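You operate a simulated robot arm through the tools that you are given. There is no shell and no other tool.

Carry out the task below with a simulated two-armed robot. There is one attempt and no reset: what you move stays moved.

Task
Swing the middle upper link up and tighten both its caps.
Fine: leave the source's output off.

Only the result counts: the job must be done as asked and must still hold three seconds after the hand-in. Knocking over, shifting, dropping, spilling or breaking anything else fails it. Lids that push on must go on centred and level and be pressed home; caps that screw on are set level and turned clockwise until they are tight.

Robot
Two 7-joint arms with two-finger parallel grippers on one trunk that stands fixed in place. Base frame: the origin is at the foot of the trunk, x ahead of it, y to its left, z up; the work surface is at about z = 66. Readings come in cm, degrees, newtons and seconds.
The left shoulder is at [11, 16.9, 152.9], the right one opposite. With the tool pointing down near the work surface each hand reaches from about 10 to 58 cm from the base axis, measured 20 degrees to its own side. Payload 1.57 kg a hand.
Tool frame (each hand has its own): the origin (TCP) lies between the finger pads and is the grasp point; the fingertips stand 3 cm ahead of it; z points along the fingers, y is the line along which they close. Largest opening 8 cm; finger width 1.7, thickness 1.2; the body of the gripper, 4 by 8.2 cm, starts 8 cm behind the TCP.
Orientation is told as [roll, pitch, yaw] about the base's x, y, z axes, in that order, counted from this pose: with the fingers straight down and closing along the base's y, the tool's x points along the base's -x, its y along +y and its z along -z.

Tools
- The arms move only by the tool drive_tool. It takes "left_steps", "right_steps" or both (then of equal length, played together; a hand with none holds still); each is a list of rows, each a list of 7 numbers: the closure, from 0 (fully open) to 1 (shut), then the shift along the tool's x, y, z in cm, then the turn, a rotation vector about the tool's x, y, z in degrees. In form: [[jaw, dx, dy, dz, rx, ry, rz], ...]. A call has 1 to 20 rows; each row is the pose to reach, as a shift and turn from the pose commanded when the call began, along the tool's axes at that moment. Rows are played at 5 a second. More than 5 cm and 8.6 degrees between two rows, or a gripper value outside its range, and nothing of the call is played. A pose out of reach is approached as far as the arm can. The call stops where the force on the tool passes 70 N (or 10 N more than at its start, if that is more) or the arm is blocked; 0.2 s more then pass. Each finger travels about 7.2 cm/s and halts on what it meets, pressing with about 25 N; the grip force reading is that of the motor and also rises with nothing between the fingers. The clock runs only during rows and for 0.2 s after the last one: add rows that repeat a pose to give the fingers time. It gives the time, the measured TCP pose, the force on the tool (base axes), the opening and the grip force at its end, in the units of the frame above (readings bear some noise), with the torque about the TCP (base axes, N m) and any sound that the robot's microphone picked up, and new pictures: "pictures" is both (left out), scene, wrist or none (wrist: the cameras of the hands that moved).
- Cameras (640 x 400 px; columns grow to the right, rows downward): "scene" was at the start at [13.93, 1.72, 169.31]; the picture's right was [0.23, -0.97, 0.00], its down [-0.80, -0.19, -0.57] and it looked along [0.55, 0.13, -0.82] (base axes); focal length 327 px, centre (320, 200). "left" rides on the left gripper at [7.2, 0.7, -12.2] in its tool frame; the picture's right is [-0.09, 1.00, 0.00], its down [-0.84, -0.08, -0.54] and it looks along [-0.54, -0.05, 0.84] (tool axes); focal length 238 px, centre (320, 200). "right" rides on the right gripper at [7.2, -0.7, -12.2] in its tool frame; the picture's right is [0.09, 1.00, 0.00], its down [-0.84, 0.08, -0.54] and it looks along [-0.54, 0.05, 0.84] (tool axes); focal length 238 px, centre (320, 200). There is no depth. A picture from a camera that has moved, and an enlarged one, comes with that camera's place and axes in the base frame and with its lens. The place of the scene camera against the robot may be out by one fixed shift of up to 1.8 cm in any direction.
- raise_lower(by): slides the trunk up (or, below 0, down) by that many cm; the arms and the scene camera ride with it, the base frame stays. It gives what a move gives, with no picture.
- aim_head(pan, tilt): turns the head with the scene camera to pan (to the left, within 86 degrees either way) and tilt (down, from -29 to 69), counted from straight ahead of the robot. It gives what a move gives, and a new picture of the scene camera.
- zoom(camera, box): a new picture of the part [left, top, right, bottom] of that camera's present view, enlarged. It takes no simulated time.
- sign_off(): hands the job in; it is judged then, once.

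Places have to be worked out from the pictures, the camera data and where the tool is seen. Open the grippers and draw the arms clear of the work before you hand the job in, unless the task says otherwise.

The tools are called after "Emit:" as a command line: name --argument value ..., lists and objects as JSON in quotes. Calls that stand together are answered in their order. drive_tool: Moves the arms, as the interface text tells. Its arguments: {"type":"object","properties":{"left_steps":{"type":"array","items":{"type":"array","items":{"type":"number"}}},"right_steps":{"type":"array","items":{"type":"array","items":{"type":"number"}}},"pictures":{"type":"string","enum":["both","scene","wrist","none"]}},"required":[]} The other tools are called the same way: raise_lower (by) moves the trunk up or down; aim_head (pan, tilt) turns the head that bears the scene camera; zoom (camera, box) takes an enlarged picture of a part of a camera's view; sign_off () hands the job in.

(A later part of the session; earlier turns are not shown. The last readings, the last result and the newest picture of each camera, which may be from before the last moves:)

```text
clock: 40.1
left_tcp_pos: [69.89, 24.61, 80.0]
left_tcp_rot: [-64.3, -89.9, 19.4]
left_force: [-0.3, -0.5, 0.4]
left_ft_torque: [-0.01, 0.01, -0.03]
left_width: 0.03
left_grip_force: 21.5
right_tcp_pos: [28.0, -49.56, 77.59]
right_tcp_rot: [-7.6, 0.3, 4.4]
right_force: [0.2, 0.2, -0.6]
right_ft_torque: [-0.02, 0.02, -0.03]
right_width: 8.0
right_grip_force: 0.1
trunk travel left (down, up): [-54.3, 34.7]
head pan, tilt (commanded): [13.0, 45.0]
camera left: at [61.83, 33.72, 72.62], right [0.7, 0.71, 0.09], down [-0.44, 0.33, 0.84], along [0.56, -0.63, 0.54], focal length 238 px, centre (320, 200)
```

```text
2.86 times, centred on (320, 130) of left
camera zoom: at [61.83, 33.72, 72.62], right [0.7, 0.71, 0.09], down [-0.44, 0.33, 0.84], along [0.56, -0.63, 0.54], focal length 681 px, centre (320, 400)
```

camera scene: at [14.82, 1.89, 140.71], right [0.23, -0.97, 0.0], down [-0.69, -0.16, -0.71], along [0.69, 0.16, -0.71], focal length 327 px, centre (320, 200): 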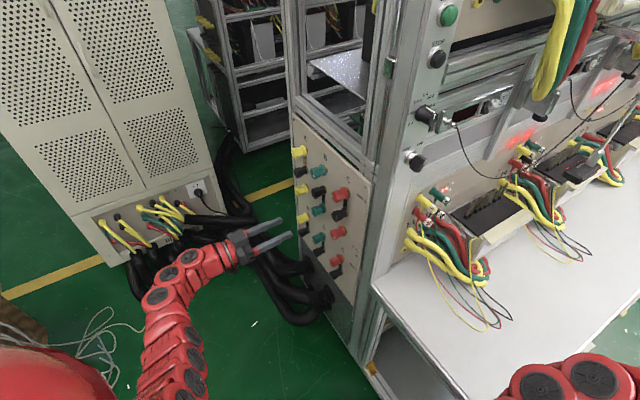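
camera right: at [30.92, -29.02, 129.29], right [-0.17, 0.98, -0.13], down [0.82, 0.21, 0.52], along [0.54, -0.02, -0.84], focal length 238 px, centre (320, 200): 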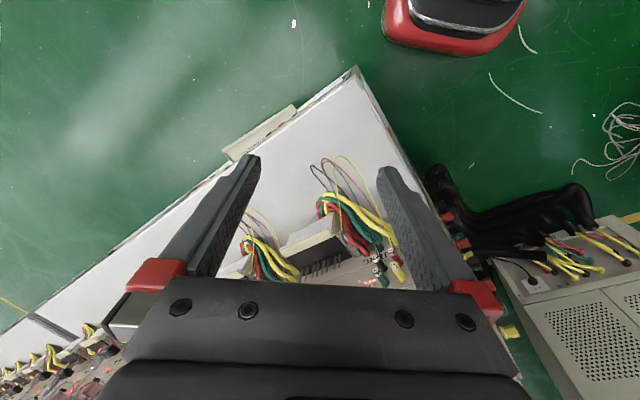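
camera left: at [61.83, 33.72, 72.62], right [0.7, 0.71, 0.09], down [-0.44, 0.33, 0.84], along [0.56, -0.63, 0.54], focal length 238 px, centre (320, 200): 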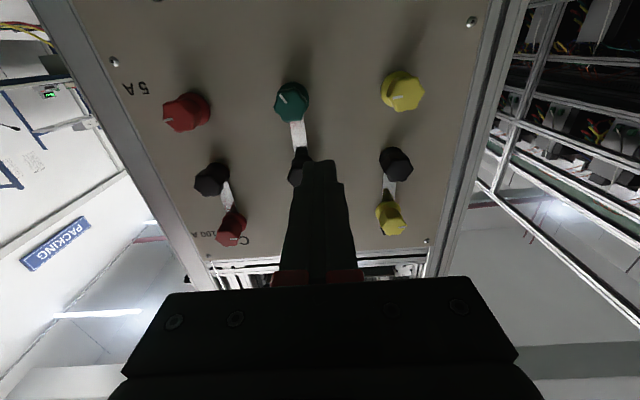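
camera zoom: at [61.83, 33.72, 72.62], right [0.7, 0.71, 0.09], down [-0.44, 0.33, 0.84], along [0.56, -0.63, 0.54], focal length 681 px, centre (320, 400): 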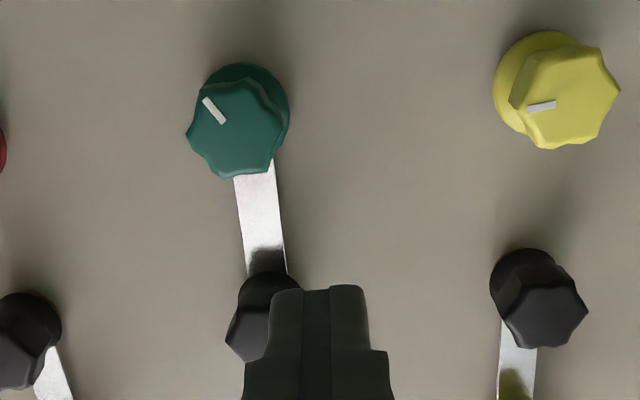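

The closed fingers sit 2.1 cm to the A side of the column at z 80.0. I'll advance 8.6 cm to the depth used for the straddle, which left about 0.2 cm to the link edge.

Emit:
drive_tool --left_steps '[[1, 0, 0, 3, 0, 0, 0], [1, 0, 0, 6, 0, 0, 0], [1, 0, 0, 7.6, 0, 0, 0], [1, 0, 0, 8.6, 0, 0, 0], [1, 0, 0, 8.6, 0, 0, 0]]' --pictures "wrist"

Emit:
zoom --camera "left" --box '[250, 80, 390, 220]'

Emit:
zoom --camera "scene" --box '[302, 180, 342, 212]'

```text
clock: 41.3
left_tcp_pos: [75.91, 18.51, 79.82]
left_tcp_rot: [-88.0, -90.0, 43.2]
left_force: [0.6, 0.2, 0.2]
left_ft_torque: [-0.01, 0.01, -0.05]
left_width: 0.01
left_grip_force: 21.8
right_tcp_pos: [27.87, -49.7, 77.44]
right_tcp_rot: [-7.6, 0.2, 4.4]
right_force: [-0.2, -0.1, -0.6]
right_ft_torque: [0.0, -0.01, 0.01]
right_width: 8.02
right_grip_force: 0.1
trunk travel left (down, up): [-54.3, 34.7]
head pan, tilt (commanded): [13.0, 45.0]
camera left: at [67.87, 27.55, 72.46], right [0.7, 0.71, 0.09], down [-0.44, 0.33, 0.84], along [0.56, -0.63, 0.54], focal length 238 px, centre (320, 200)
```

left: 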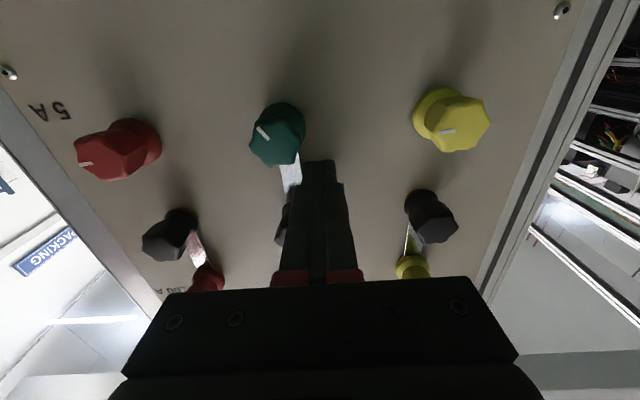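

```text
2.86 times, centred on (320, 150) of left
camera zoom: at [67.87, 27.55, 72.46], right [0.7, 0.71, 0.09], down [-0.44, 0.33, 0.84], along [0.56, -0.63, 0.54], focal length 681 px, centre (320, 343)
```

zoom: 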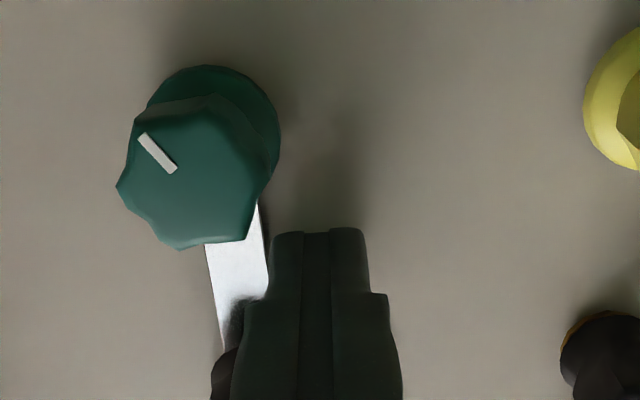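

```text
12.50 times, centred on (322, 196) of scene
camera zoom: at [14.85, 1.9, 140.7], right [0.23, -0.97, 0.0], down [-0.69, -0.16, -0.71], along [0.69, 0.16, -0.71], focal length 4084 px, centre (295, 250)
```

zoom: 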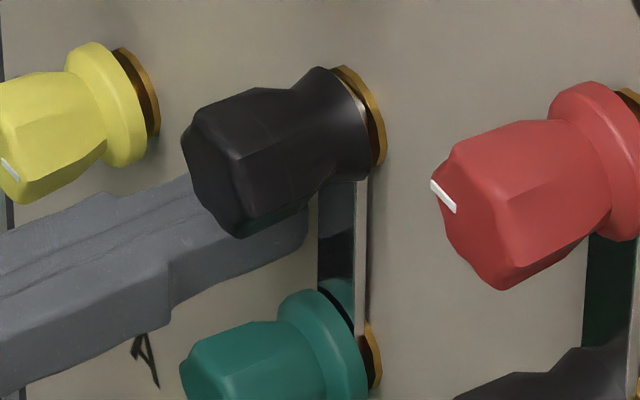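

The block is beside the link with nothing touching. I'll push towards C gently, 0.5 cm, and read the force.

Emit:
drive_tool --left_steps '[[1, 0, -0.25, 0, 0, 0, 0], [1, 0, -0.5, 0, 0, 0, 0], [1, 0, -0.5, 0, 0, 0, 0]]' --pictures "none"

Emit:
zoom --camera "scene" --box '[302, 180, 342, 212]'

Emit:
zoom --camera "left" --box '[250, 80, 390, 220]'

```text
clock: 42.1
left_tcp_pos: [75.55, 18.13, 79.87]
left_tcp_rot: [-41.4, -89.9, -3.5]
left_force: [-0.9, -0.6, -1.3]
left_ft_torque: [0.01, 0.01, -0.01]
left_width: 0.0
left_grip_force: 21.2
right_tcp_pos: [27.91, -49.55, 77.48]
right_tcp_rot: [-7.5, 0.2, 4.3]
right_force: [-0.2, -0.5, 0.2]
right_ft_torque: [0.01, -0.02, 0.0]
right_width: 8.01
right_grip_force: 0.1
trunk travel left (down, up): [-54.3, 34.7]
head pan, tilt (commanded): [13.0, 45.0]
```

```text
12.50 times, centred on (322, 196) of scene
camera zoom: at [14.86, 1.9, 140.7], right [0.23, -0.97, 0.0], down [-0.69, -0.16, -0.71], along [0.69, 0.16, -0.71], focal length 4084 px, centre (295, 250)
```

zoom: 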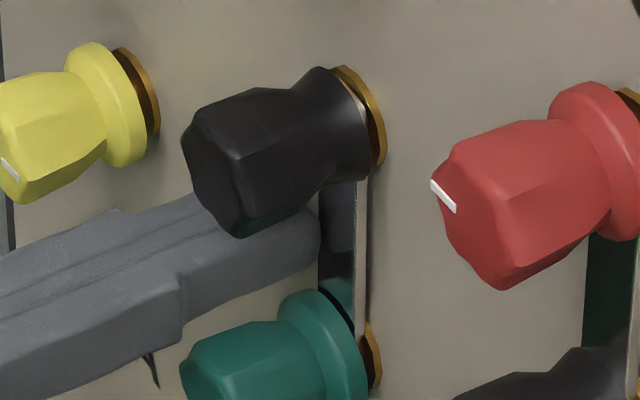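

```text
2.86 times, centred on (320, 150) of left
camera zoom: at [67.41, 27.19, 72.47], right [0.7, 0.7, 0.09], down [-0.44, 0.33, 0.84], along [0.56, -0.63, 0.54], focal length 681 px, centre (320, 343)
```

zoom: 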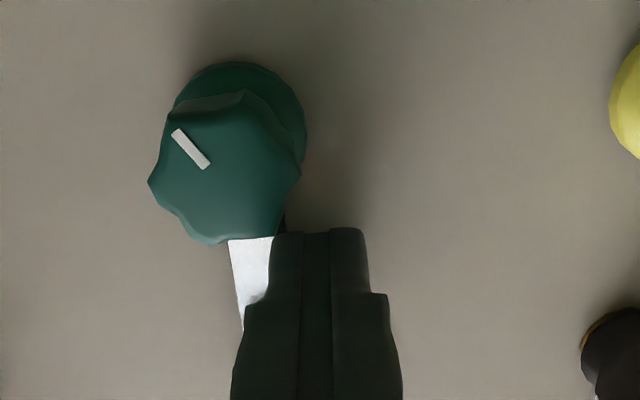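

There's no force although the block now overlaps the link sideways, so the tips are still just in front of the link plane. I'll back off sideways, go 0.35 cm deeper while watching for panel contact, then push again.

Emit:
drive_tool --left_steps '[[1, 0, 0.3, 0, 0, 0, 0], [1, 0, 0.6, 0, 0, 0, 0], [1, 0, 0.6, 0.2, 0, 0, 0], [1, 0, 0.6, 0.4, 0, 0, 0], [1, 0, 0.6, 0.4, 0, 0, 0]]' --pictures "none"

Emit:
zoom --camera "scene" --box '[302, 180, 342, 212]'

```text
clock: 43.3
left_tcp_pos: [76.1, 18.27, 79.89]
left_tcp_rot: [-23.6, -90.1, -21.4]
left_force: [-0.3, 0.0, -0.7]
left_ft_torque: [-0.01, -0.01, -0.01]
left_width: 0.0
left_grip_force: 21.5
right_tcp_pos: [27.95, -49.68, 77.46]
right_tcp_rot: [-7.6, 0.3, 4.4]
right_force: [0.2, 0.0, 1.2]
right_ft_torque: [-0.01, -0.02, 0.01]
right_width: 7.98
right_grip_force: 0.0
trunk travel left (down, up): [-54.3, 34.7]
head pan, tilt (commanded): [13.0, 45.0]
```

```text
12.50 times, centred on (322, 196) of scene
camera zoom: at [14.86, 1.89, 140.7], right [0.23, -0.97, 0.0], down [-0.69, -0.16, -0.71], along [0.69, 0.16, -0.71], focal length 4084 px, centre (295, 250)
```

zoom: 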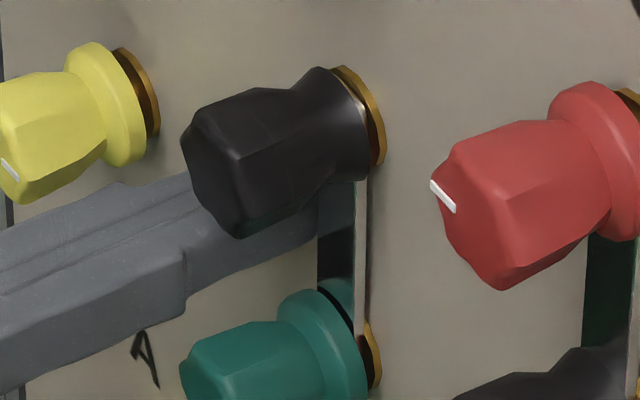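

The tips are 0.3 cm deeper, still with no panel contact. I'll push towards C again in small steps.

Emit:
drive_tool --left_steps '[[1, 0, -0.2, 0, 0, 0, 0], [1, 0, -0.4, 0, 0, 0, 0], [1, 0, -0.55, 0, 0, 0, 0], [1, 0, -0.55, 0, 0, 0, 0]]' --pictures "none"

Emit:
zoom --camera "scene" --box '[302, 180, 342, 212]'

Emit:
zoom --camera "left" --box '[250, 80, 390, 220]'

```text
clock: 44.3
left_tcp_pos: [76.11, 17.88, 79.91]
left_tcp_rot: [-58.6, -89.9, 13.6]
left_force: [7.1, 1.9, 0.6]
left_ft_torque: [-0.02, 0.06, 0.22]
left_width: 0.02
left_grip_force: 21.7
right_tcp_pos: [27.91, -49.68, 77.49]
right_tcp_rot: [-7.6, 0.3, 4.4]
right_force: [0.7, -0.5, -0.3]
right_ft_torque: [-0.02, 0.01, 0.02]
right_width: 7.99
right_grip_force: 0.0
trunk travel left (down, up): [-54.3, 34.7]
head pan, tilt (commanded): [13.0, 45.0]
```

```text
12.50 times, centred on (322, 196) of scene
camera zoom: at [14.97, 1.92, 140.69], right [0.23, -0.97, 0.0], down [-0.69, -0.16, -0.71], along [0.69, 0.16, -0.71], focal length 4084 px, centre (295, 250)
```

zoom: 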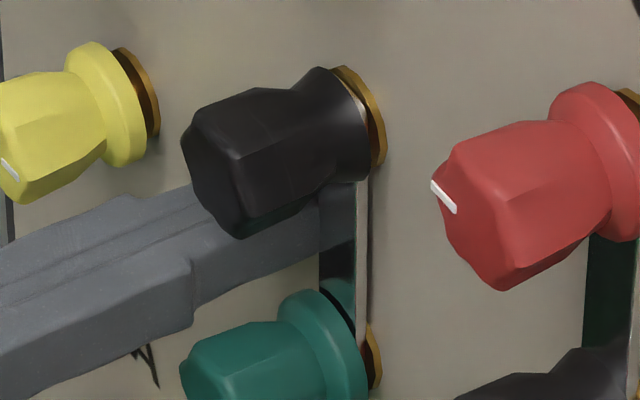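

```text
2.86 times, centred on (320, 150) of left
camera zoom: at [67.89, 27.05, 72.48], right [0.7, 0.71, 0.09], down [-0.44, 0.33, 0.84], along [0.56, -0.63, 0.54], focal length 681 px, centre (320, 343)
```

zoom: 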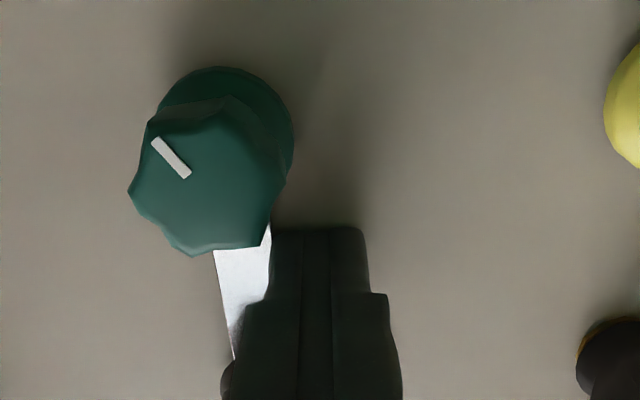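

Contact with the link edge now gives 6.4 N and the link holds. I'll press further, in small steps towards about 30 N, to see whether it breaks loose.

Emit:
drive_tool --left_steps '[[1, 0, -0.15, 0, 0, 0, 0], [1, 0, -0.3, 0, 0, 0, 0], [1, 0, -0.4, 0, 0, 0, 0]]' --pictures "none"

Emit:
zoom --camera "scene" --box '[302, 180, 342, 212]'

```text
clock: 45.1
left_tcp_pos: [76.0, 18.01, 79.81]
left_tcp_rot: [-45.6, -89.9, 1.1]
left_force: [23.8, 10.9, -2.2]
left_ft_torque: [-0.05, 0.14, 0.71]
left_width: 0.02
left_grip_force: 20.5
right_tcp_pos: [28.14, -49.53, 77.53]
right_tcp_rot: [-7.7, 0.5, 4.4]
right_force: [0.3, 0.9, 0.0]
right_ft_torque: [-0.04, -0.02, -0.02]
right_width: 7.99
right_grip_force: 0.1
trunk travel left (down, up): [-54.3, 34.7]
head pan, tilt (commanded): [13.0, 45.0]
```

```text
12.50 times, centred on (322, 196) of scene
camera zoom: at [15.22, 2.05, 140.66], right [0.23, -0.97, 0.0], down [-0.69, -0.16, -0.71], along [0.69, 0.16, -0.71], focal length 4084 px, centre (295, 250)
```

zoom: 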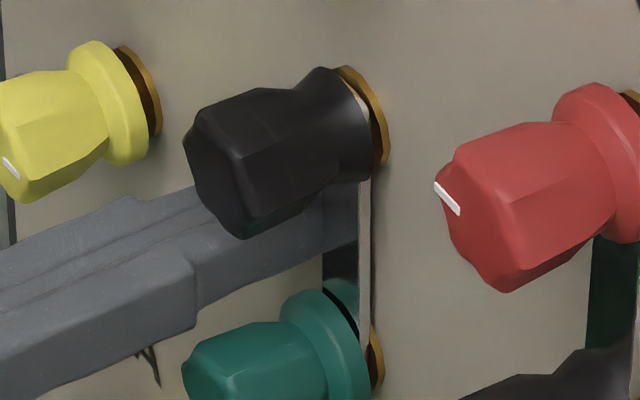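

At about 25 N the link still holds firmly, so I'll stop forcing it. The right way is more torque on the black cap: press the closed fingers flat on the cap's upward-facing facet with real force, then rotate about the post. I'll withdraw and go above the black cap.

Emit:
drive_tool --left_steps '[[1, 0, 0.5, 0, 0, 0, 0], [1, 0, 0.95, 0, 0, 0, 0], [1, 0, 0.95, -3.4, 0, 0, 0], [1, 0, 0.95, -6.8, 0, 0, 0], [1, -3, 0, -6.8, 0, 0, 0], [1, -6.15, -1.07, -6.8, 0, 0, 0], [1, -6.15, -1.07, -6.8, 0, 0, 0]]' --pictures "wrist"

Emit:
zoom --camera "left" --box '[250, 60, 390, 200]'

Emit:
zoom --camera "scene" --box '[292, 165, 342, 205]'

```text
clock: 46.7
left_tcp_pos: [70.21, 21.73, 86.21]
left_tcp_rot: [-45.5, -89.8, 0.7]
left_force: [-0.6, -0.6, -0.1]
left_ft_torque: [-0.04, -0.02, -0.03]
left_width: 0.0
left_grip_force: 20.7
right_tcp_pos: [27.87, -49.62, 77.5]
right_tcp_rot: [-7.5, 0.3, 4.4]
right_force: [-0.2, 0.6, -0.1]
right_ft_torque: [-0.01, 0.0, 0.01]
right_width: 8.01
right_grip_force: 0.0
trunk travel left (down, up): [-54.3, 34.7]
head pan, tilt (commanded): [13.0, 45.0]
camera left: at [62.1, 30.77, 78.88], right [0.7, 0.71, 0.09], down [-0.44, 0.33, 0.84], along [0.56, -0.63, 0.54], focal length 238 px, centre (320, 200)
```

left: 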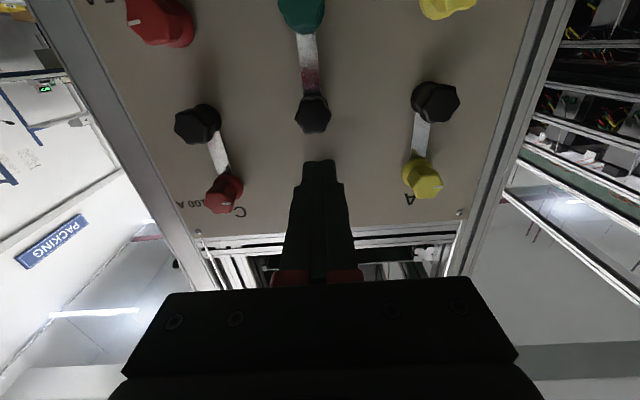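

```text
2.86 times, centred on (320, 130) of left
camera zoom: at [62.1, 30.77, 78.88], right [0.7, 0.71, 0.09], down [-0.44, 0.33, 0.84], along [0.56, -0.63, 0.54], focal length 681 px, centre (320, 400)
```

zoom: 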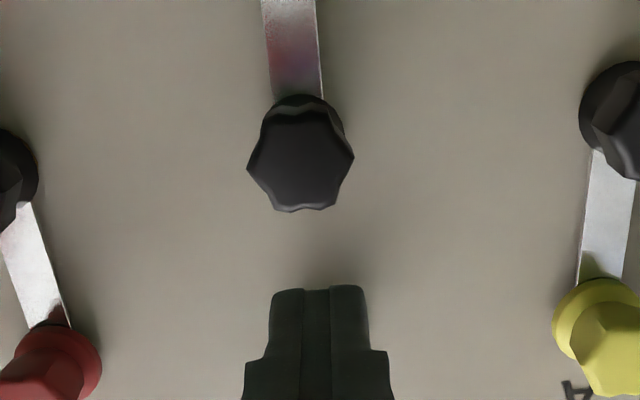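

```text
10.00 times, centred on (317, 185) of scene
camera zoom: at [14.89, 1.9, 140.7], right [0.23, -0.97, 0.0], down [-0.69, -0.16, -0.71], along [0.69, 0.16, -0.71], focal length 3267 px, centre (350, 350)
```

zoom: 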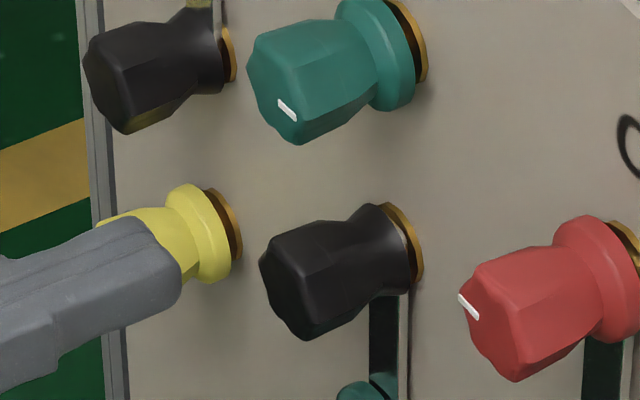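

The hand is above the black cap, about 0.3 cm too far to the A side. I'll correct that and advance 4.6 cm, so the closed fingers sit over the widest part of the cap body.

Emit:
drive_tool --left_steps '[[1, 0, -0.3, 2, 0, 0, 0], [1, 0, -0.3, 4, 0, 0, 0], [1, 0, -0.3, 4.6, 0, 0, 0], [1, 0, -0.3, 4.6, 0, 0, 0]]' --pictures "wrist"

Emit:
zoom --camera "left" --box '[250, 80, 390, 220]'

Emit:
zoom --camera "scene" --box '[292, 165, 342, 205]'

```text
clock: 47.7
left_tcp_pos: [73.16, 18.35, 86.06]
left_tcp_rot: [-14.8, -90.1, -30.2]
left_force: [-0.1, -0.1, 0.1]
left_ft_torque: [0.01, 0.0, 0.01]
left_width: 0.0
left_grip_force: 21.5
right_tcp_pos: [27.9, -49.7, 77.53]
right_tcp_rot: [-7.6, 0.4, 4.4]
right_force: [0.6, -0.7, 0.0]
right_ft_torque: [0.04, 0.0, 0.0]
right_width: 8.03
right_grip_force: 0.1
trunk travel left (down, up): [-54.3, 34.7]
head pan, tilt (commanded): [13.0, 45.0]
camera left: at [65.05, 27.33, 78.75], right [0.7, 0.7, 0.09], down [-0.44, 0.33, 0.84], along [0.56, -0.63, 0.54], focal length 238 px, centre (320, 200)
```

left: 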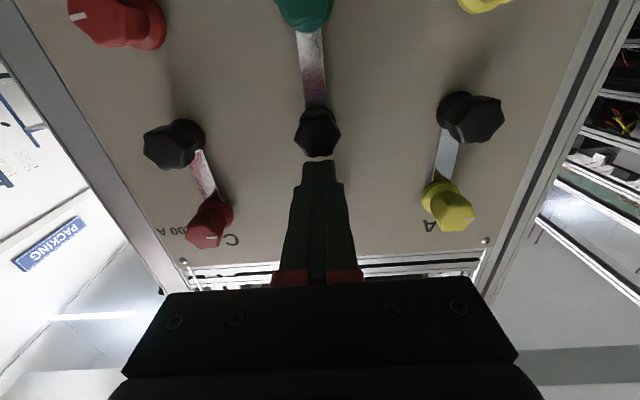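

```text
2.86 times, centred on (320, 150) of left
camera zoom: at [65.05, 27.33, 78.75], right [0.7, 0.7, 0.09], down [-0.44, 0.33, 0.84], along [0.56, -0.63, 0.54], focal length 681 px, centre (320, 343)
```

zoom: 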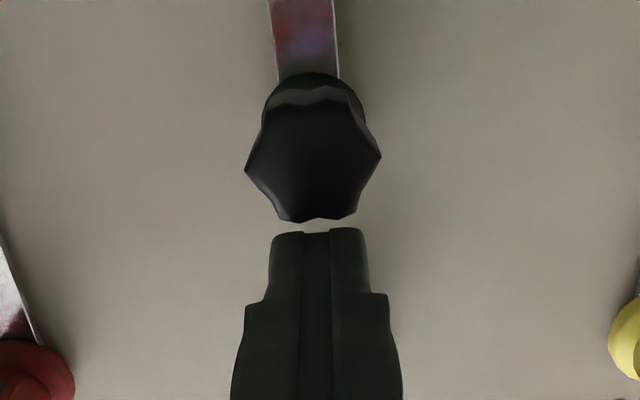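

```text
10.00 times, centred on (317, 185) of scene
camera zoom: at [14.86, 1.9, 140.7], right [0.23, -0.97, 0.0], down [-0.69, -0.16, -0.71], along [0.69, 0.16, -0.71], focal length 3267 px, centre (350, 350)
```

zoom: 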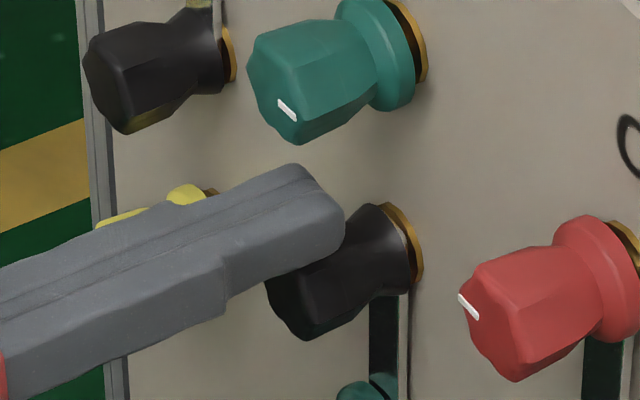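

The closed fingers are centred over the cap's upper facet, with a small gap. I'll press down in steps and read the force.

Emit:
drive_tool --left_steps '[[1, 0.3, 0, 0, 0, 0, 0], [1, 0.6, 0, 0, 0, 0, 0], [1, 0.9, 0, 0, 0, 0, 0], [1, 0.9, 0, 0, 0, 0, 0]]' --pictures "none"

Emit:
zoom --camera "left" --box '[250, 80, 390, 220]'

```text
clock: 48.7
left_tcp_pos: [72.94, 18.33, 85.65]
left_tcp_rot: [148.7, -89.6, 166.4]
left_force: [8.7, 1.2, 28.9]
left_ft_torque: [-0.37, -0.53, 0.15]
left_width: 0.0
left_grip_force: 21.4
right_tcp_pos: [27.81, -49.7, 77.62]
right_tcp_rot: [-7.6, 0.2, 4.4]
right_force: [-0.4, 0.0, 0.1]
right_ft_torque: [0.01, -0.01, -0.02]
right_width: 7.98
right_grip_force: 0.0
trunk travel left (down, up): [-54.3, 34.7]
head pan, tilt (commanded): [13.0, 45.0]
```

```text
2.86 times, centred on (320, 150) of left
camera zoom: at [64.94, 27.3, 78.23], right [0.7, 0.71, 0.1], down [-0.44, 0.33, 0.83], along [0.56, -0.63, 0.55], focal length 681 px, centre (320, 343)
```

zoom: 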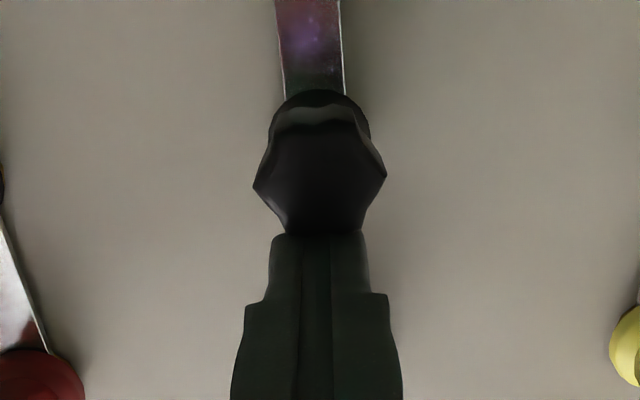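

Contact gives 29 N downwards, which puts the black post centre at about z 83.57. I'll press to roughly 50 N and rotate counter-clockwise about the post, with a slight sideways lead so friction helps too.

Emit:
drive_tool --left_steps '[[1, 0.2, 0, 0, 0, 0, 0], [1, 0.35, 0.1, 0, 0, 0, 0], [1, 0.36, 0.28, 0, 0, 0, -4], [1, 0.37, 0.5, 0, 0, 0, -8], [1, 0.38, 0.58, 0, 0, 0, -12], [1, 0.4, 0.66, 0, 0, 0, -16]]' --pictures "none"

Emit:
zoom --camera "left" --box '[250, 80, 390, 220]'

Emit:
zoom --camera "scene" --box '[312, 184, 332, 198]'

```text
clock: 50.1
left_tcp_pos: [72.98, 18.42, 85.58]
left_tcp_rot: [-93.2, -74.1, 47.9]
left_force: [-3.9, -8.0, 48.3]
left_ft_torque: [-0.78, -0.68, -0.33]
left_width: 0.0
left_grip_force: 21.3
right_tcp_pos: [27.56, -49.71, 77.47]
right_tcp_rot: [-7.5, 0.0, 4.4]
right_force: [0.6, -1.0, -0.8]
right_ft_torque: [-0.03, 0.03, -0.02]
right_width: 7.99
right_grip_force: 0.1
trunk travel left (down, up): [-54.3, 34.7]
head pan, tilt (commanded): [13.0, 45.0]
```

```text
2.86 times, centred on (320, 150) of left
camera zoom: at [63.74, 26.06, 78.2], right [0.7, 0.69, -0.18], down [-0.28, 0.5, 0.82], along [0.66, -0.52, 0.55], focal length 681 px, centre (320, 343)
```

zoom: 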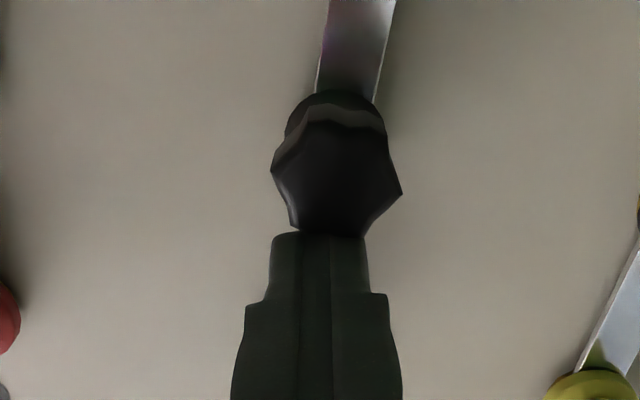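

```text
16.00 times, centred on (322, 191) of scene
camera zoom: at [14.09, 1.62, 140.8], right [0.23, -0.97, 0.0], down [-0.69, -0.16, -0.71], along [0.69, 0.16, -0.7], focal length 5227 px, centre (288, 344)
```

zoom: 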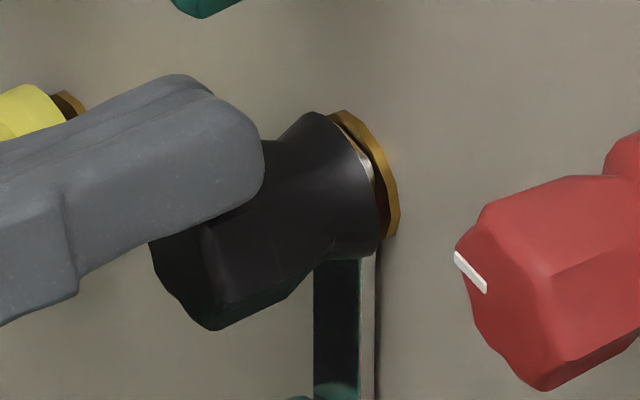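

The cap has not moved yet. Pressing force is 48 N but the sideways force is only about 8 N (roughly 0.13 N m), because the arm is soft sideways. I'll increase the sideways lead so the fingers roll the cap like a rack.

Emit:
drive_tool --left_steps '[[1, 0.1, 0.4, 0, 0, 0, 0], [1, 0.15, 0.8, 0, 0, 0, 0], [1, 0.2, 1.2, 0, 0, 0, 0]]' --pictures "none"

Emit:
zoom --camera "left" --box '[250, 80, 390, 220]'

```text
clock: 50.9
left_tcp_pos: [73.99, 19.5, 85.2]
left_tcp_rot: [-93.4, -74.2, 48.4]
left_force: [-1.1, 2.5, 53.3]
left_ft_torque: [-1.16, -0.54, 0.0]
left_width: 0.0
left_grip_force: 21.4
right_tcp_pos: [27.64, -49.77, 77.57]
right_tcp_rot: [-7.6, -0.1, 4.4]
right_force: [0.3, -0.8, 0.9]
right_ft_torque: [0.04, 0.02, 0.01]
right_width: 8.0
right_grip_force: 0.1
trunk travel left (down, up): [-54.3, 34.7]
head pan, tilt (commanded): [13.0, 45.0]
```

```text
2.86 times, centred on (320, 150) of left
camera zoom: at [64.51, 27.1, 77.72], right [0.69, 0.7, -0.18], down [-0.29, 0.5, 0.82], along [0.66, -0.52, 0.55], focal length 681 px, centre (320, 343)
```

zoom: 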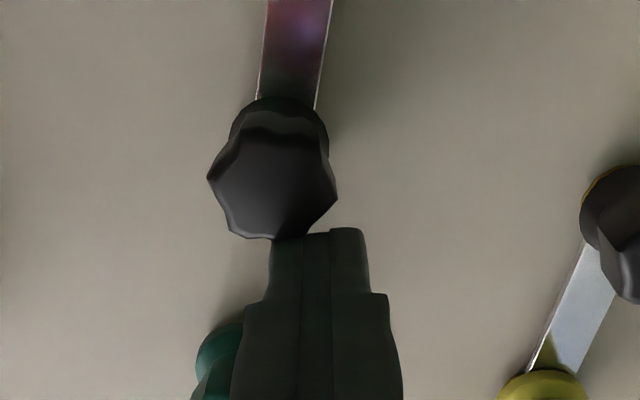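

The fingers slid over the cap at about 53 N without moving it, so the black cap is not going to turn that way. The 5 A cap is only about 0.3 turn loose and may still be holding the link end, so I'll lift off, withdraw and unscrew the 5 A cap further before testing the link again.

Emit:
drive_tool --left_steps '[[1, -0.6, 0, 0, 0, 0, 0], [1, -1.2, 0, 0, 0, 0, 0], [1, -1.2, 0, -3.5, 0, 0, 0], [0.8, -1.2, 0, -6.5, 0, 0, 0], [0.45, -1.2, 0, -6.5, 0, 0, 8], [0.45, -1.2, 0, -6.5, 0, 0, 16], [0.45, -1.2, 0, -6.5, 0, 0, 16]]' --pictures "none"

Emit:
zoom --camera "scene" --box '[312, 184, 332, 198]'

```text
clock: 52.5
left_tcp_pos: [69.83, 24.35, 85.29]
left_tcp_rot: [47.7, -89.9, -92.5]
left_force: [-0.2, 0.4, -0.2]
left_ft_torque: [0.02, 0.03, -0.02]
left_width: 4.4
left_grip_force: 0.0
right_tcp_pos: [27.91, -49.51, 77.51]
right_tcp_rot: [-7.6, 0.3, 4.5]
right_force: [1.6, 0.5, 0.1]
right_ft_torque: [0.01, 0.02, -0.03]
right_width: 7.99
right_grip_force: 0.1
trunk travel left (down, up): [-54.3, 34.7]
head pan, tilt (commanded): [13.0, 45.0]
```

```text
16.00 times, centred on (322, 191) of scene
camera zoom: at [14.87, 1.9, 140.7], right [0.23, -0.97, 0.0], down [-0.69, -0.16, -0.71], along [0.69, 0.16, -0.71], focal length 5227 px, centre (288, 344)
```

zoom: 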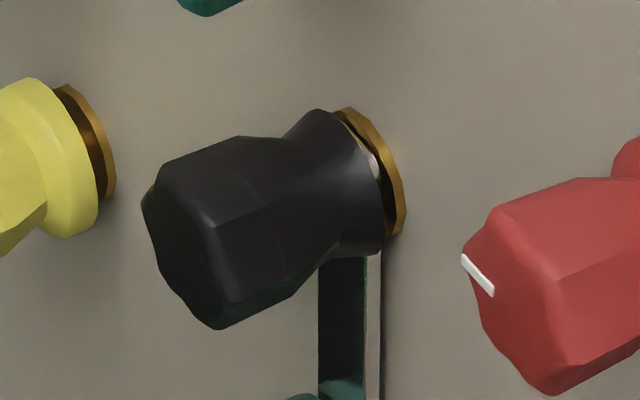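

The black cap is unchanged and the hand is free. I'll go back to the 5 A cap, starting from a roll of +40 degrees for a longer stroke, and grip it.

Emit:
drive_tool --left_steps '[[0.45, 3, -0.7, 0, 0, 0, 8], [0.45, 6, -1.4, 0, 0, 0, 16], [0.45, 8.45, -1.9, 0, 0, 0, 24], [0.45, 8.45, -1.9, 0, 0, 0, 32], [0.45, 8.45, -1.9, 0, 0, 0, 40], [0.45, 8.45, -1.9, 3.3, 0, 0, 40], [0.45, 8.45, -1.9, 3.3, 0, 0, 40]]' --pictures "wrist"

Emit:
zoom --camera "left" --box '[260, 80, 380, 200]'

```text
clock: 54.1
left_tcp_pos: [70.99, 20.69, 77.0]
left_tcp_rot: [90.0, -49.9, -134.9]
left_force: [-0.4, -0.1, 0.5]
left_ft_torque: [0.03, 0.0, 0.03]
left_width: 4.37
left_grip_force: 0.0
right_tcp_pos: [27.84, -49.63, 77.52]
right_tcp_rot: [-7.6, 0.2, 4.4]
right_force: [0.4, 0.0, -0.3]
right_ft_torque: [0.02, 0.0, 0.01]
right_width: 7.97
right_grip_force: 0.0
trunk travel left (down, up): [-54.3, 34.7]
head pan, tilt (commanded): [13.0, 45.0]
camera left: at [66.08, 33.02, 71.76], right [0.5, 0.5, 0.71], down [-0.81, -0.04, 0.59], along [0.32, -0.87, 0.38], focal length 238 px, centre (320, 200)
```

left: 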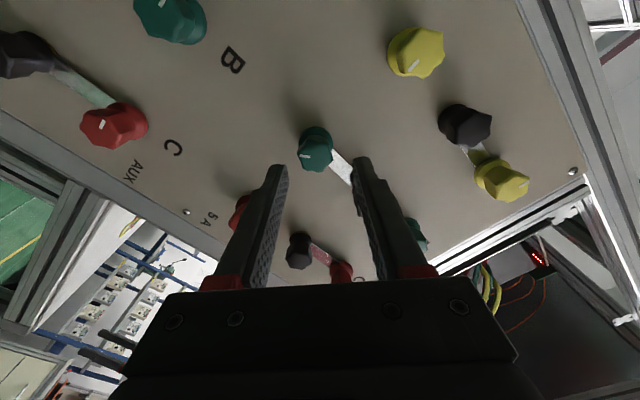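

```text
3.33 times, centred on (320, 140) of left
camera zoom: at [66.08, 33.02, 71.76], right [0.5, 0.5, 0.71], down [-0.81, -0.04, 0.59], along [0.32, -0.87, 0.38], focal length 794 px, centre (320, 400)
```

zoom: 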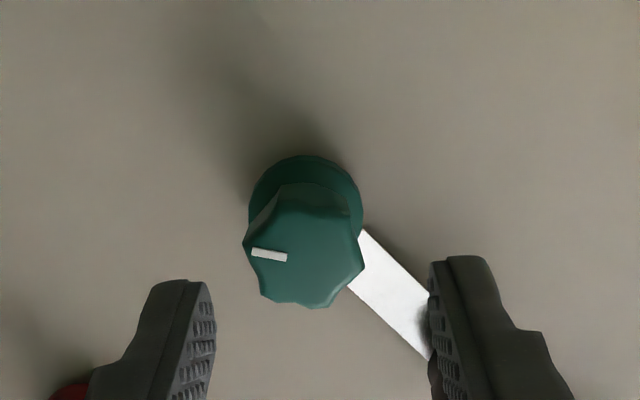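

The roll of +40 is in reach. Comparing views, the cap faces lie nearer n = 40.6 to 41 than I assumed, so my earlier grips only held the front centimetre of each cap. I'll go deeper this time and turn 5 A counter-clockwise through the full stroke.

Emit:
drive_tool --left_steps '[[0.45, 0.15, -0.2, 2, 0, 0, 0], [0.45, 0.15, -0.2, 3.7, 0, 0, 0], [0.45, 0.15, -0.2, 3.7, 0, 0, 0], [1, 0.15, -0.2, 3.7, 0, 0, 0], [1, 0.15, -0.2, 3.7, 0, 0, 0], [1, 0.15, -0.2, 3.7, 0, 0, 0]]' --pictures "none"

Emit:
zoom --camera "scene" --box '[297, 185, 347, 225]'

Emit:
zoom --camera "left" --box '[260, 80, 380, 200]'

```text
clock: 55.5
left_tcp_pos: [73.56, 18.1, 76.73]
left_tcp_rot: [90.0, -50.0, -134.9]
left_force: [1.3, 0.1, 1.9]
left_ft_torque: [-0.06, -0.07, -0.03]
left_width: 2.51
left_grip_force: 36.4
right_tcp_pos: [27.87, -49.69, 77.53]
right_tcp_rot: [-7.6, 0.3, 4.4]
right_force: [-1.2, -0.3, 0.2]
right_ft_torque: [-0.01, 0.01, 0.0]
right_width: 8.01
right_grip_force: 0.1
trunk travel left (down, up): [-54.3, 34.7]
head pan, tilt (commanded): [13.0, 45.0]
```

```text
10.00 times, centred on (322, 205) of scene
camera zoom: at [14.86, 1.89, 140.7], right [0.23, -0.97, 0.0], down [-0.69, -0.16, -0.71], along [0.69, 0.16, -0.71], focal length 3267 px, centre (300, 150)
```

zoom: 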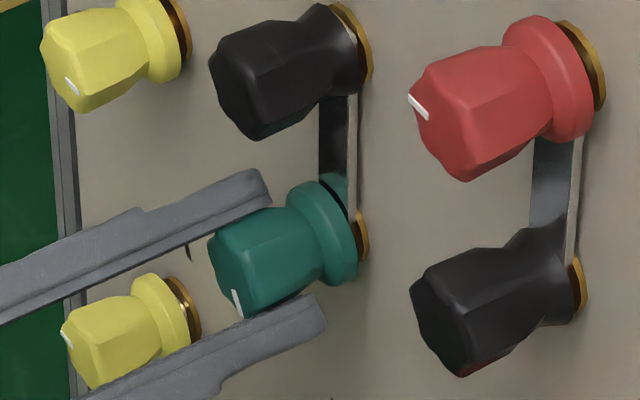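

```text
3.33 times, centred on (320, 140) of left
camera zoom: at [68.61, 30.25, 71.4], right [0.5, 0.5, 0.71], down [-0.81, -0.04, 0.59], along [0.32, -0.87, 0.38], focal length 794 px, centre (320, 400)
```

zoom: 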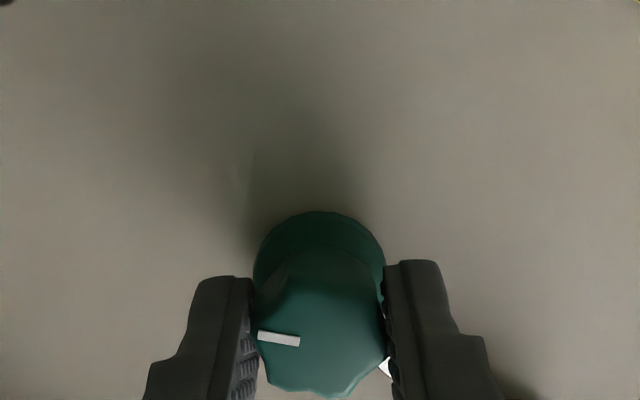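

It's a good centred grip, with forces below 2 N and the tips just short of the skirt. I'll turn 144 degrees counter-clockwise.

Emit:
drive_tool --left_steps '[[1, 0, 0, 0, 0, 0, -8], [1, 0, 0, 0, 0, 0, -16], [1, 0, 0, 0, 0, 0, -24], [1, 0, 0, 0, 0, 0, -32], [1, 0, 0, 0, 0, 0, -40], [1, 0, 0, 0, 0, 0, -48], [1, 0, 0, 0, 0, 0, -56], [1, 0, 0, 0, 0, 0, -64], [1, 0, 0, 0, 0, 0, -72], [1, 0, 0, 0, 0, 0, -80], [1, 0, 0, 0, 0, 0, -88], [1, 0, 0, 0, 0, 0, -96], [1, 0, 0, 0, 0, 0, -104], [1, 0, 0, 0, 0, 0, -112], [1, 0, 0, 0, 0, 0, -120], [1, 0, 0, 0, 0, 0, -128], [1, 0, 0, 0, 0, 0, -136], [1, 0, 0, 0, 0, 0, -144]]' --pictures "none"

Emit:
zoom --camera "scene" --box '[297, 185, 347, 225]'

Emit:
zoom --camera "left" --box '[260, 80, 380, 200]'

```text
clock: 59.3
left_tcp_pos: [73.64, 17.87, 76.68]
left_tcp_rot: [-90.0, 14.1, 45.1]
left_force: [2.4, -1.4, 2.4]
left_ft_torque: [0.19, -0.32, -0.33]
left_width: 2.51
left_grip_force: 36.5
right_tcp_pos: [27.82, -49.75, 77.49]
right_tcp_rot: [-7.6, 0.4, 4.4]
right_force: [0.5, -0.4, 0.4]
right_ft_torque: [0.01, -0.01, 0.0]
right_width: 8.01
right_grip_force: 0.1
trunk travel left (down, up): [-54.3, 34.7]
head pan, tilt (commanded): [13.0, 45.0]
```

```text
10.00 times, centred on (322, 205) of scene
camera zoom: at [14.86, 1.85, 140.7], right [0.23, -0.97, 0.0], down [-0.69, -0.16, -0.71], along [0.69, 0.16, -0.71], focal length 3267 px, centre (300, 150)
```

zoom: 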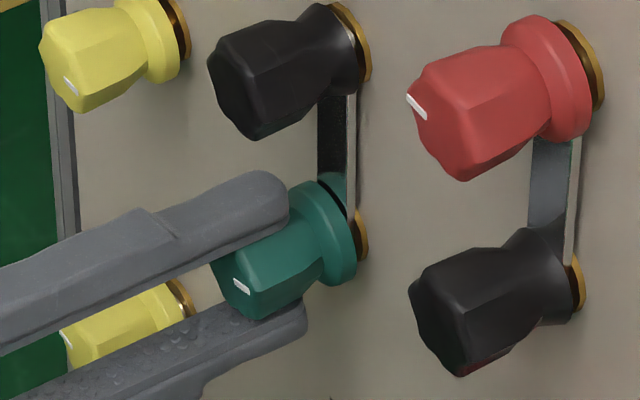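

```text
3.33 times, centred on (320, 140) of left
camera zoom: at [59.92, 21.51, 77.64], right [-0.11, -0.11, -0.99], down [0.2, 0.97, -0.13], along [0.97, -0.21, -0.08], focal length 794 px, centre (320, 400)
```

zoom: 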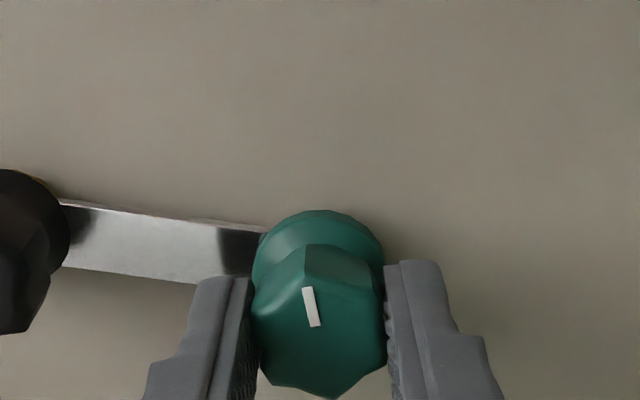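

This is informative: the 5 A cap ran into a stop at about 180 degrees from where it started. Its mark now points the same way as on the unused caps (viewed-right), while tight caps point viewed-left. So 5 A was tight and is now fully loose. I'll release it and test the link again from the A side with closed fingers.

Emit:
drive_tool --left_steps '[[0.45, 0, 0, 0, 0, 0, 0], [0.45, 0, 0, -3.5, 0, 0, 0], [0.45, 0, 0, -7, 0, 0, 8], [0.45, 0, 0, -7, 0, 0, 16], [0.45, 0, 0, -7, 0, 0, 24], [0.45, 0, 0, -7, 0, 0, 32], [0.45, 0, 0, -7, 0, 0, 40], [0.45, 0, 0, -7, 0, 0, 48], [0.45, 0, 0, -7, 0, 0, 56], [0.45, 0, 0, -7, 0, 0, 64], [0.45, 0, 0, -7, 0, 0, 72], [0.45, 0, 0, -7, 0, 0, 80], [0.6, -0.4, -1.2, -7, 0, 0, 88], [0.8, -0.8, -2.4, -7, 0, 0, 96], [1, -1.29, -3.52, -7, 0, 0, 104], [1, -1.29, -3.52, -7, 0, 0, 104]]' --pictures "wrist"

Emit:
zoom --camera "left" --box '[250, 60, 390, 200]'

Emit:
zoom --camera "scene" --box '[312, 196, 332, 210]'

```text
clock: 62.7
left_tcp_pos: [70.22, 24.25, 79.75]
left_tcp_rot: [79.6, -89.9, -124.6]
left_force: [0.3, -0.1, 0.2]
left_ft_torque: [0.01, -0.04, -0.02]
left_width: 0.0
left_grip_force: 21.2
right_tcp_pos: [27.86, -49.61, 77.4]
right_tcp_rot: [-7.6, 0.2, 4.4]
right_force: [0.1, -0.6, 0.7]
right_ft_torque: [0.0, 0.0, 0.0]
right_width: 8.02
right_grip_force: 0.1
trunk travel left (down, up): [-54.3, 34.7]
head pan, tilt (commanded): [13.0, 45.0]
camera left: at [62.09, 33.38, 72.37], right [0.7, 0.7, 0.09], down [-0.44, 0.33, 0.84], along [0.56, -0.63, 0.54], focal length 238 px, centre (320, 200)
```

left: 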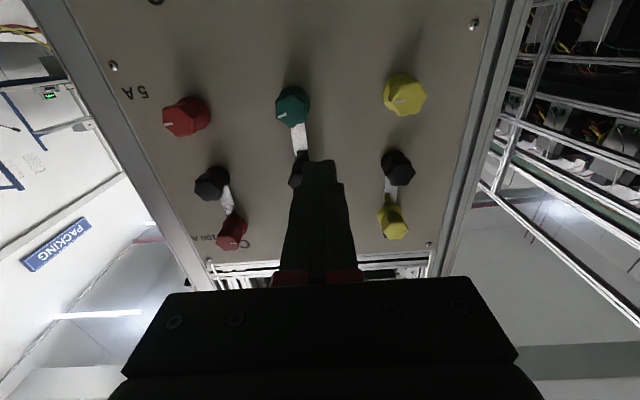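

```text
2.86 times, centred on (320, 130) of left
camera zoom: at [62.09, 33.38, 72.37], right [0.7, 0.7, 0.09], down [-0.44, 0.33, 0.84], along [0.56, -0.63, 0.54], focal length 681 px, centre (320, 400)
```

zoom: 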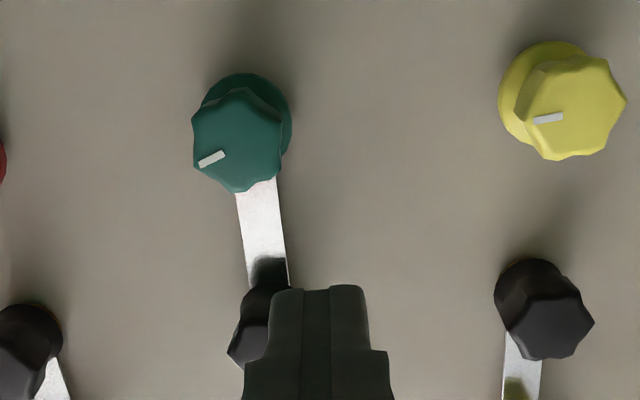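

```text
16.00 times, centred on (322, 203) of scene
camera zoom: at [14.86, 1.89, 140.7], right [0.23, -0.97, 0.0], down [-0.69, -0.16, -0.71], along [0.69, 0.16, -0.71], focal length 5227 px, centre (288, 152)
```

zoom: 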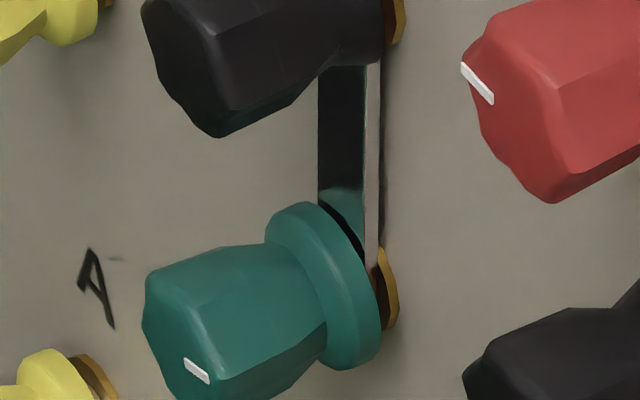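

The 5 A mark now lies like those on the unused caps. I'll advance 8.4 cm beside the link and push gently towards C again.

Emit:
drive_tool --left_steps '[[1, 0, 0, 3, 0, 0, 0], [1, 0, 0, 6, 0, 0, 0], [1, 0, 0, 7.6, 0, 0, 0], [1, 0, 0, 8.4, 0, 0, 0], [1, 0, 0, 8.4, 0, 0, 0], [1, 0, -0.3, 8.4, 0, 0, 0], [1, 0, -0.6, 8.4, 0, 0, 0], [1, 0, -0.6, 8.4, 0, 0, 0]]' --pictures "none"

Emit:
zoom --camera "scene" --box '[302, 180, 342, 212]'

Emit:
zoom --camera "left" --box '[250, 80, 390, 220]'

```text
clock: 64.5
left_tcp_pos: [75.53, 18.14, 79.73]
left_tcp_rot: [-65.8, -89.9, 20.8]
left_force: [0.8, 0.6, -0.1]
left_ft_torque: [0.02, 0.04, -0.02]
left_width: 0.0
left_grip_force: 21.6
right_tcp_pos: [27.76, -49.55, 77.5]
right_tcp_rot: [-7.6, 0.2, 4.4]
right_force: [0.4, 0.0, 0.3]
right_ft_torque: [-0.01, -0.02, -0.01]
right_width: 7.98
right_grip_force: 0.1
trunk travel left (down, up): [-54.3, 34.7]
head pan, tilt (commanded): [13.0, 45.0]
```

```text
12.50 times, centred on (322, 196) of scene
camera zoom: at [14.86, 1.9, 140.7], right [0.23, -0.97, 0.0], down [-0.69, -0.16, -0.71], along [0.69, 0.16, -0.71], focal length 4084 px, centre (295, 250)
```

zoom: 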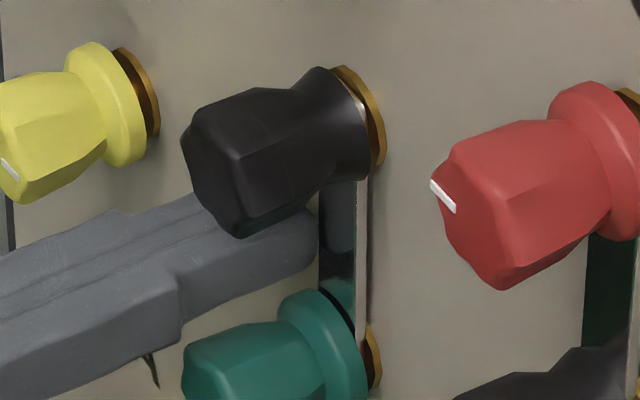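

```text
2.86 times, centred on (320, 150) of left
camera zoom: at [67.44, 27.22, 72.4], right [0.7, 0.71, 0.09], down [-0.44, 0.33, 0.84], along [0.56, -0.63, 0.54], focal length 681 px, centre (320, 343)
```

zoom: 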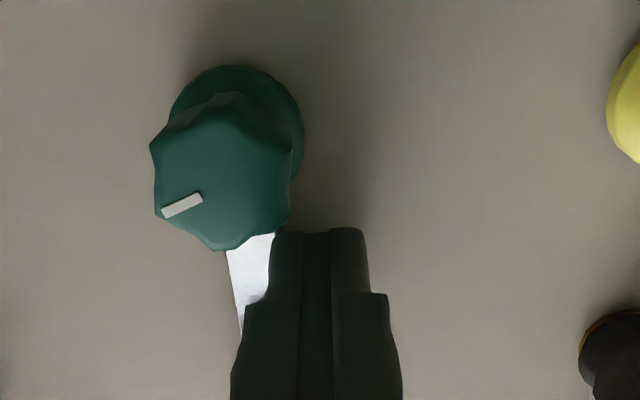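

The depth came out a little short (tip n about 43.6), so the tips again passed in front of the link. I'll step back sideways, go 0.45 cm deeper and push again.

Emit:
drive_tool --left_steps '[[1, 0, 0.4, 0, 0, 0, 0], [1, 0, 0.7, 0, 0, 0, 0], [1, 0, 0.7, 0.25, 0, 0, 0], [1, 0, 0.7, 0.5, 0, 0, 0], [1, 0, 0.7, 0.5, 0, 0, 0], [1, 0, 0.4, 0.5, 0, 0, 0], [1, 0, 0.15, 0.5, 0, 0, 0], [1, 0, 0, 0.5, 0, 0, 0], [1, 0, 0, 0.5, 0, 0, 0]]' --pictures "none"

Emit:
zoom --camera "scene" --box '[302, 180, 342, 212]'

Emit:
zoom --camera "left" --box '[250, 80, 390, 220]'

```text
clock: 66.5
left_tcp_pos: [75.84, 17.71, 79.65]
left_tcp_rot: [-62.9, -89.9, 18.2]
left_force: [-1.0, 3.4, -1.1]
left_ft_torque: [-0.04, 0.0, 0.1]
left_width: 0.0
left_grip_force: 21.4
right_tcp_pos: [27.97, -49.61, 77.41]
right_tcp_rot: [-7.7, 0.3, 4.4]
right_force: [-0.8, -0.1, 0.2]
right_ft_torque: [0.05, 0.02, 0.01]
right_width: 8.0
right_grip_force: 0.0
trunk travel left (down, up): [-54.3, 34.7]
head pan, tilt (commanded): [13.0, 45.0]
```

```text
12.50 times, centred on (322, 196) of scene
camera zoom: at [14.86, 1.96, 140.7], right [0.23, -0.97, 0.0], down [-0.69, -0.16, -0.71], along [0.69, 0.16, -0.71], focal length 4084 px, centre (295, 250)
```

zoom: 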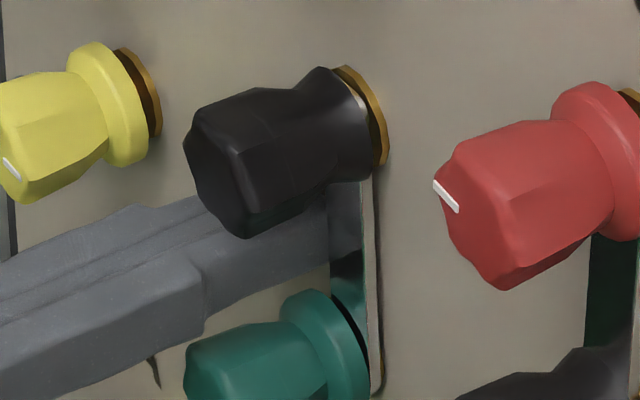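

```text
2.86 times, centred on (320, 150) of left
camera zoom: at [67.79, 26.83, 72.35], right [0.7, 0.71, 0.09], down [-0.44, 0.33, 0.84], along [0.56, -0.63, 0.54], focal length 681 px, centre (320, 343)
```

zoom: 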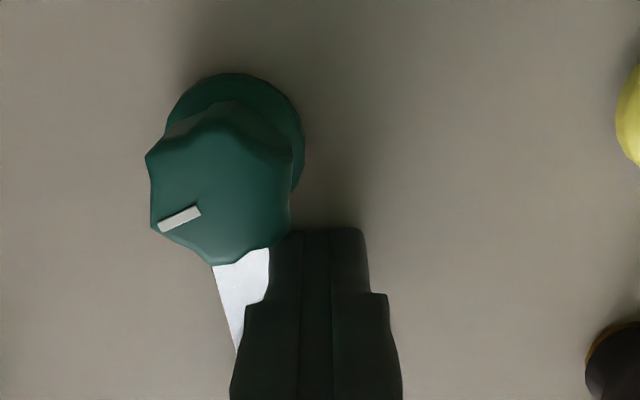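

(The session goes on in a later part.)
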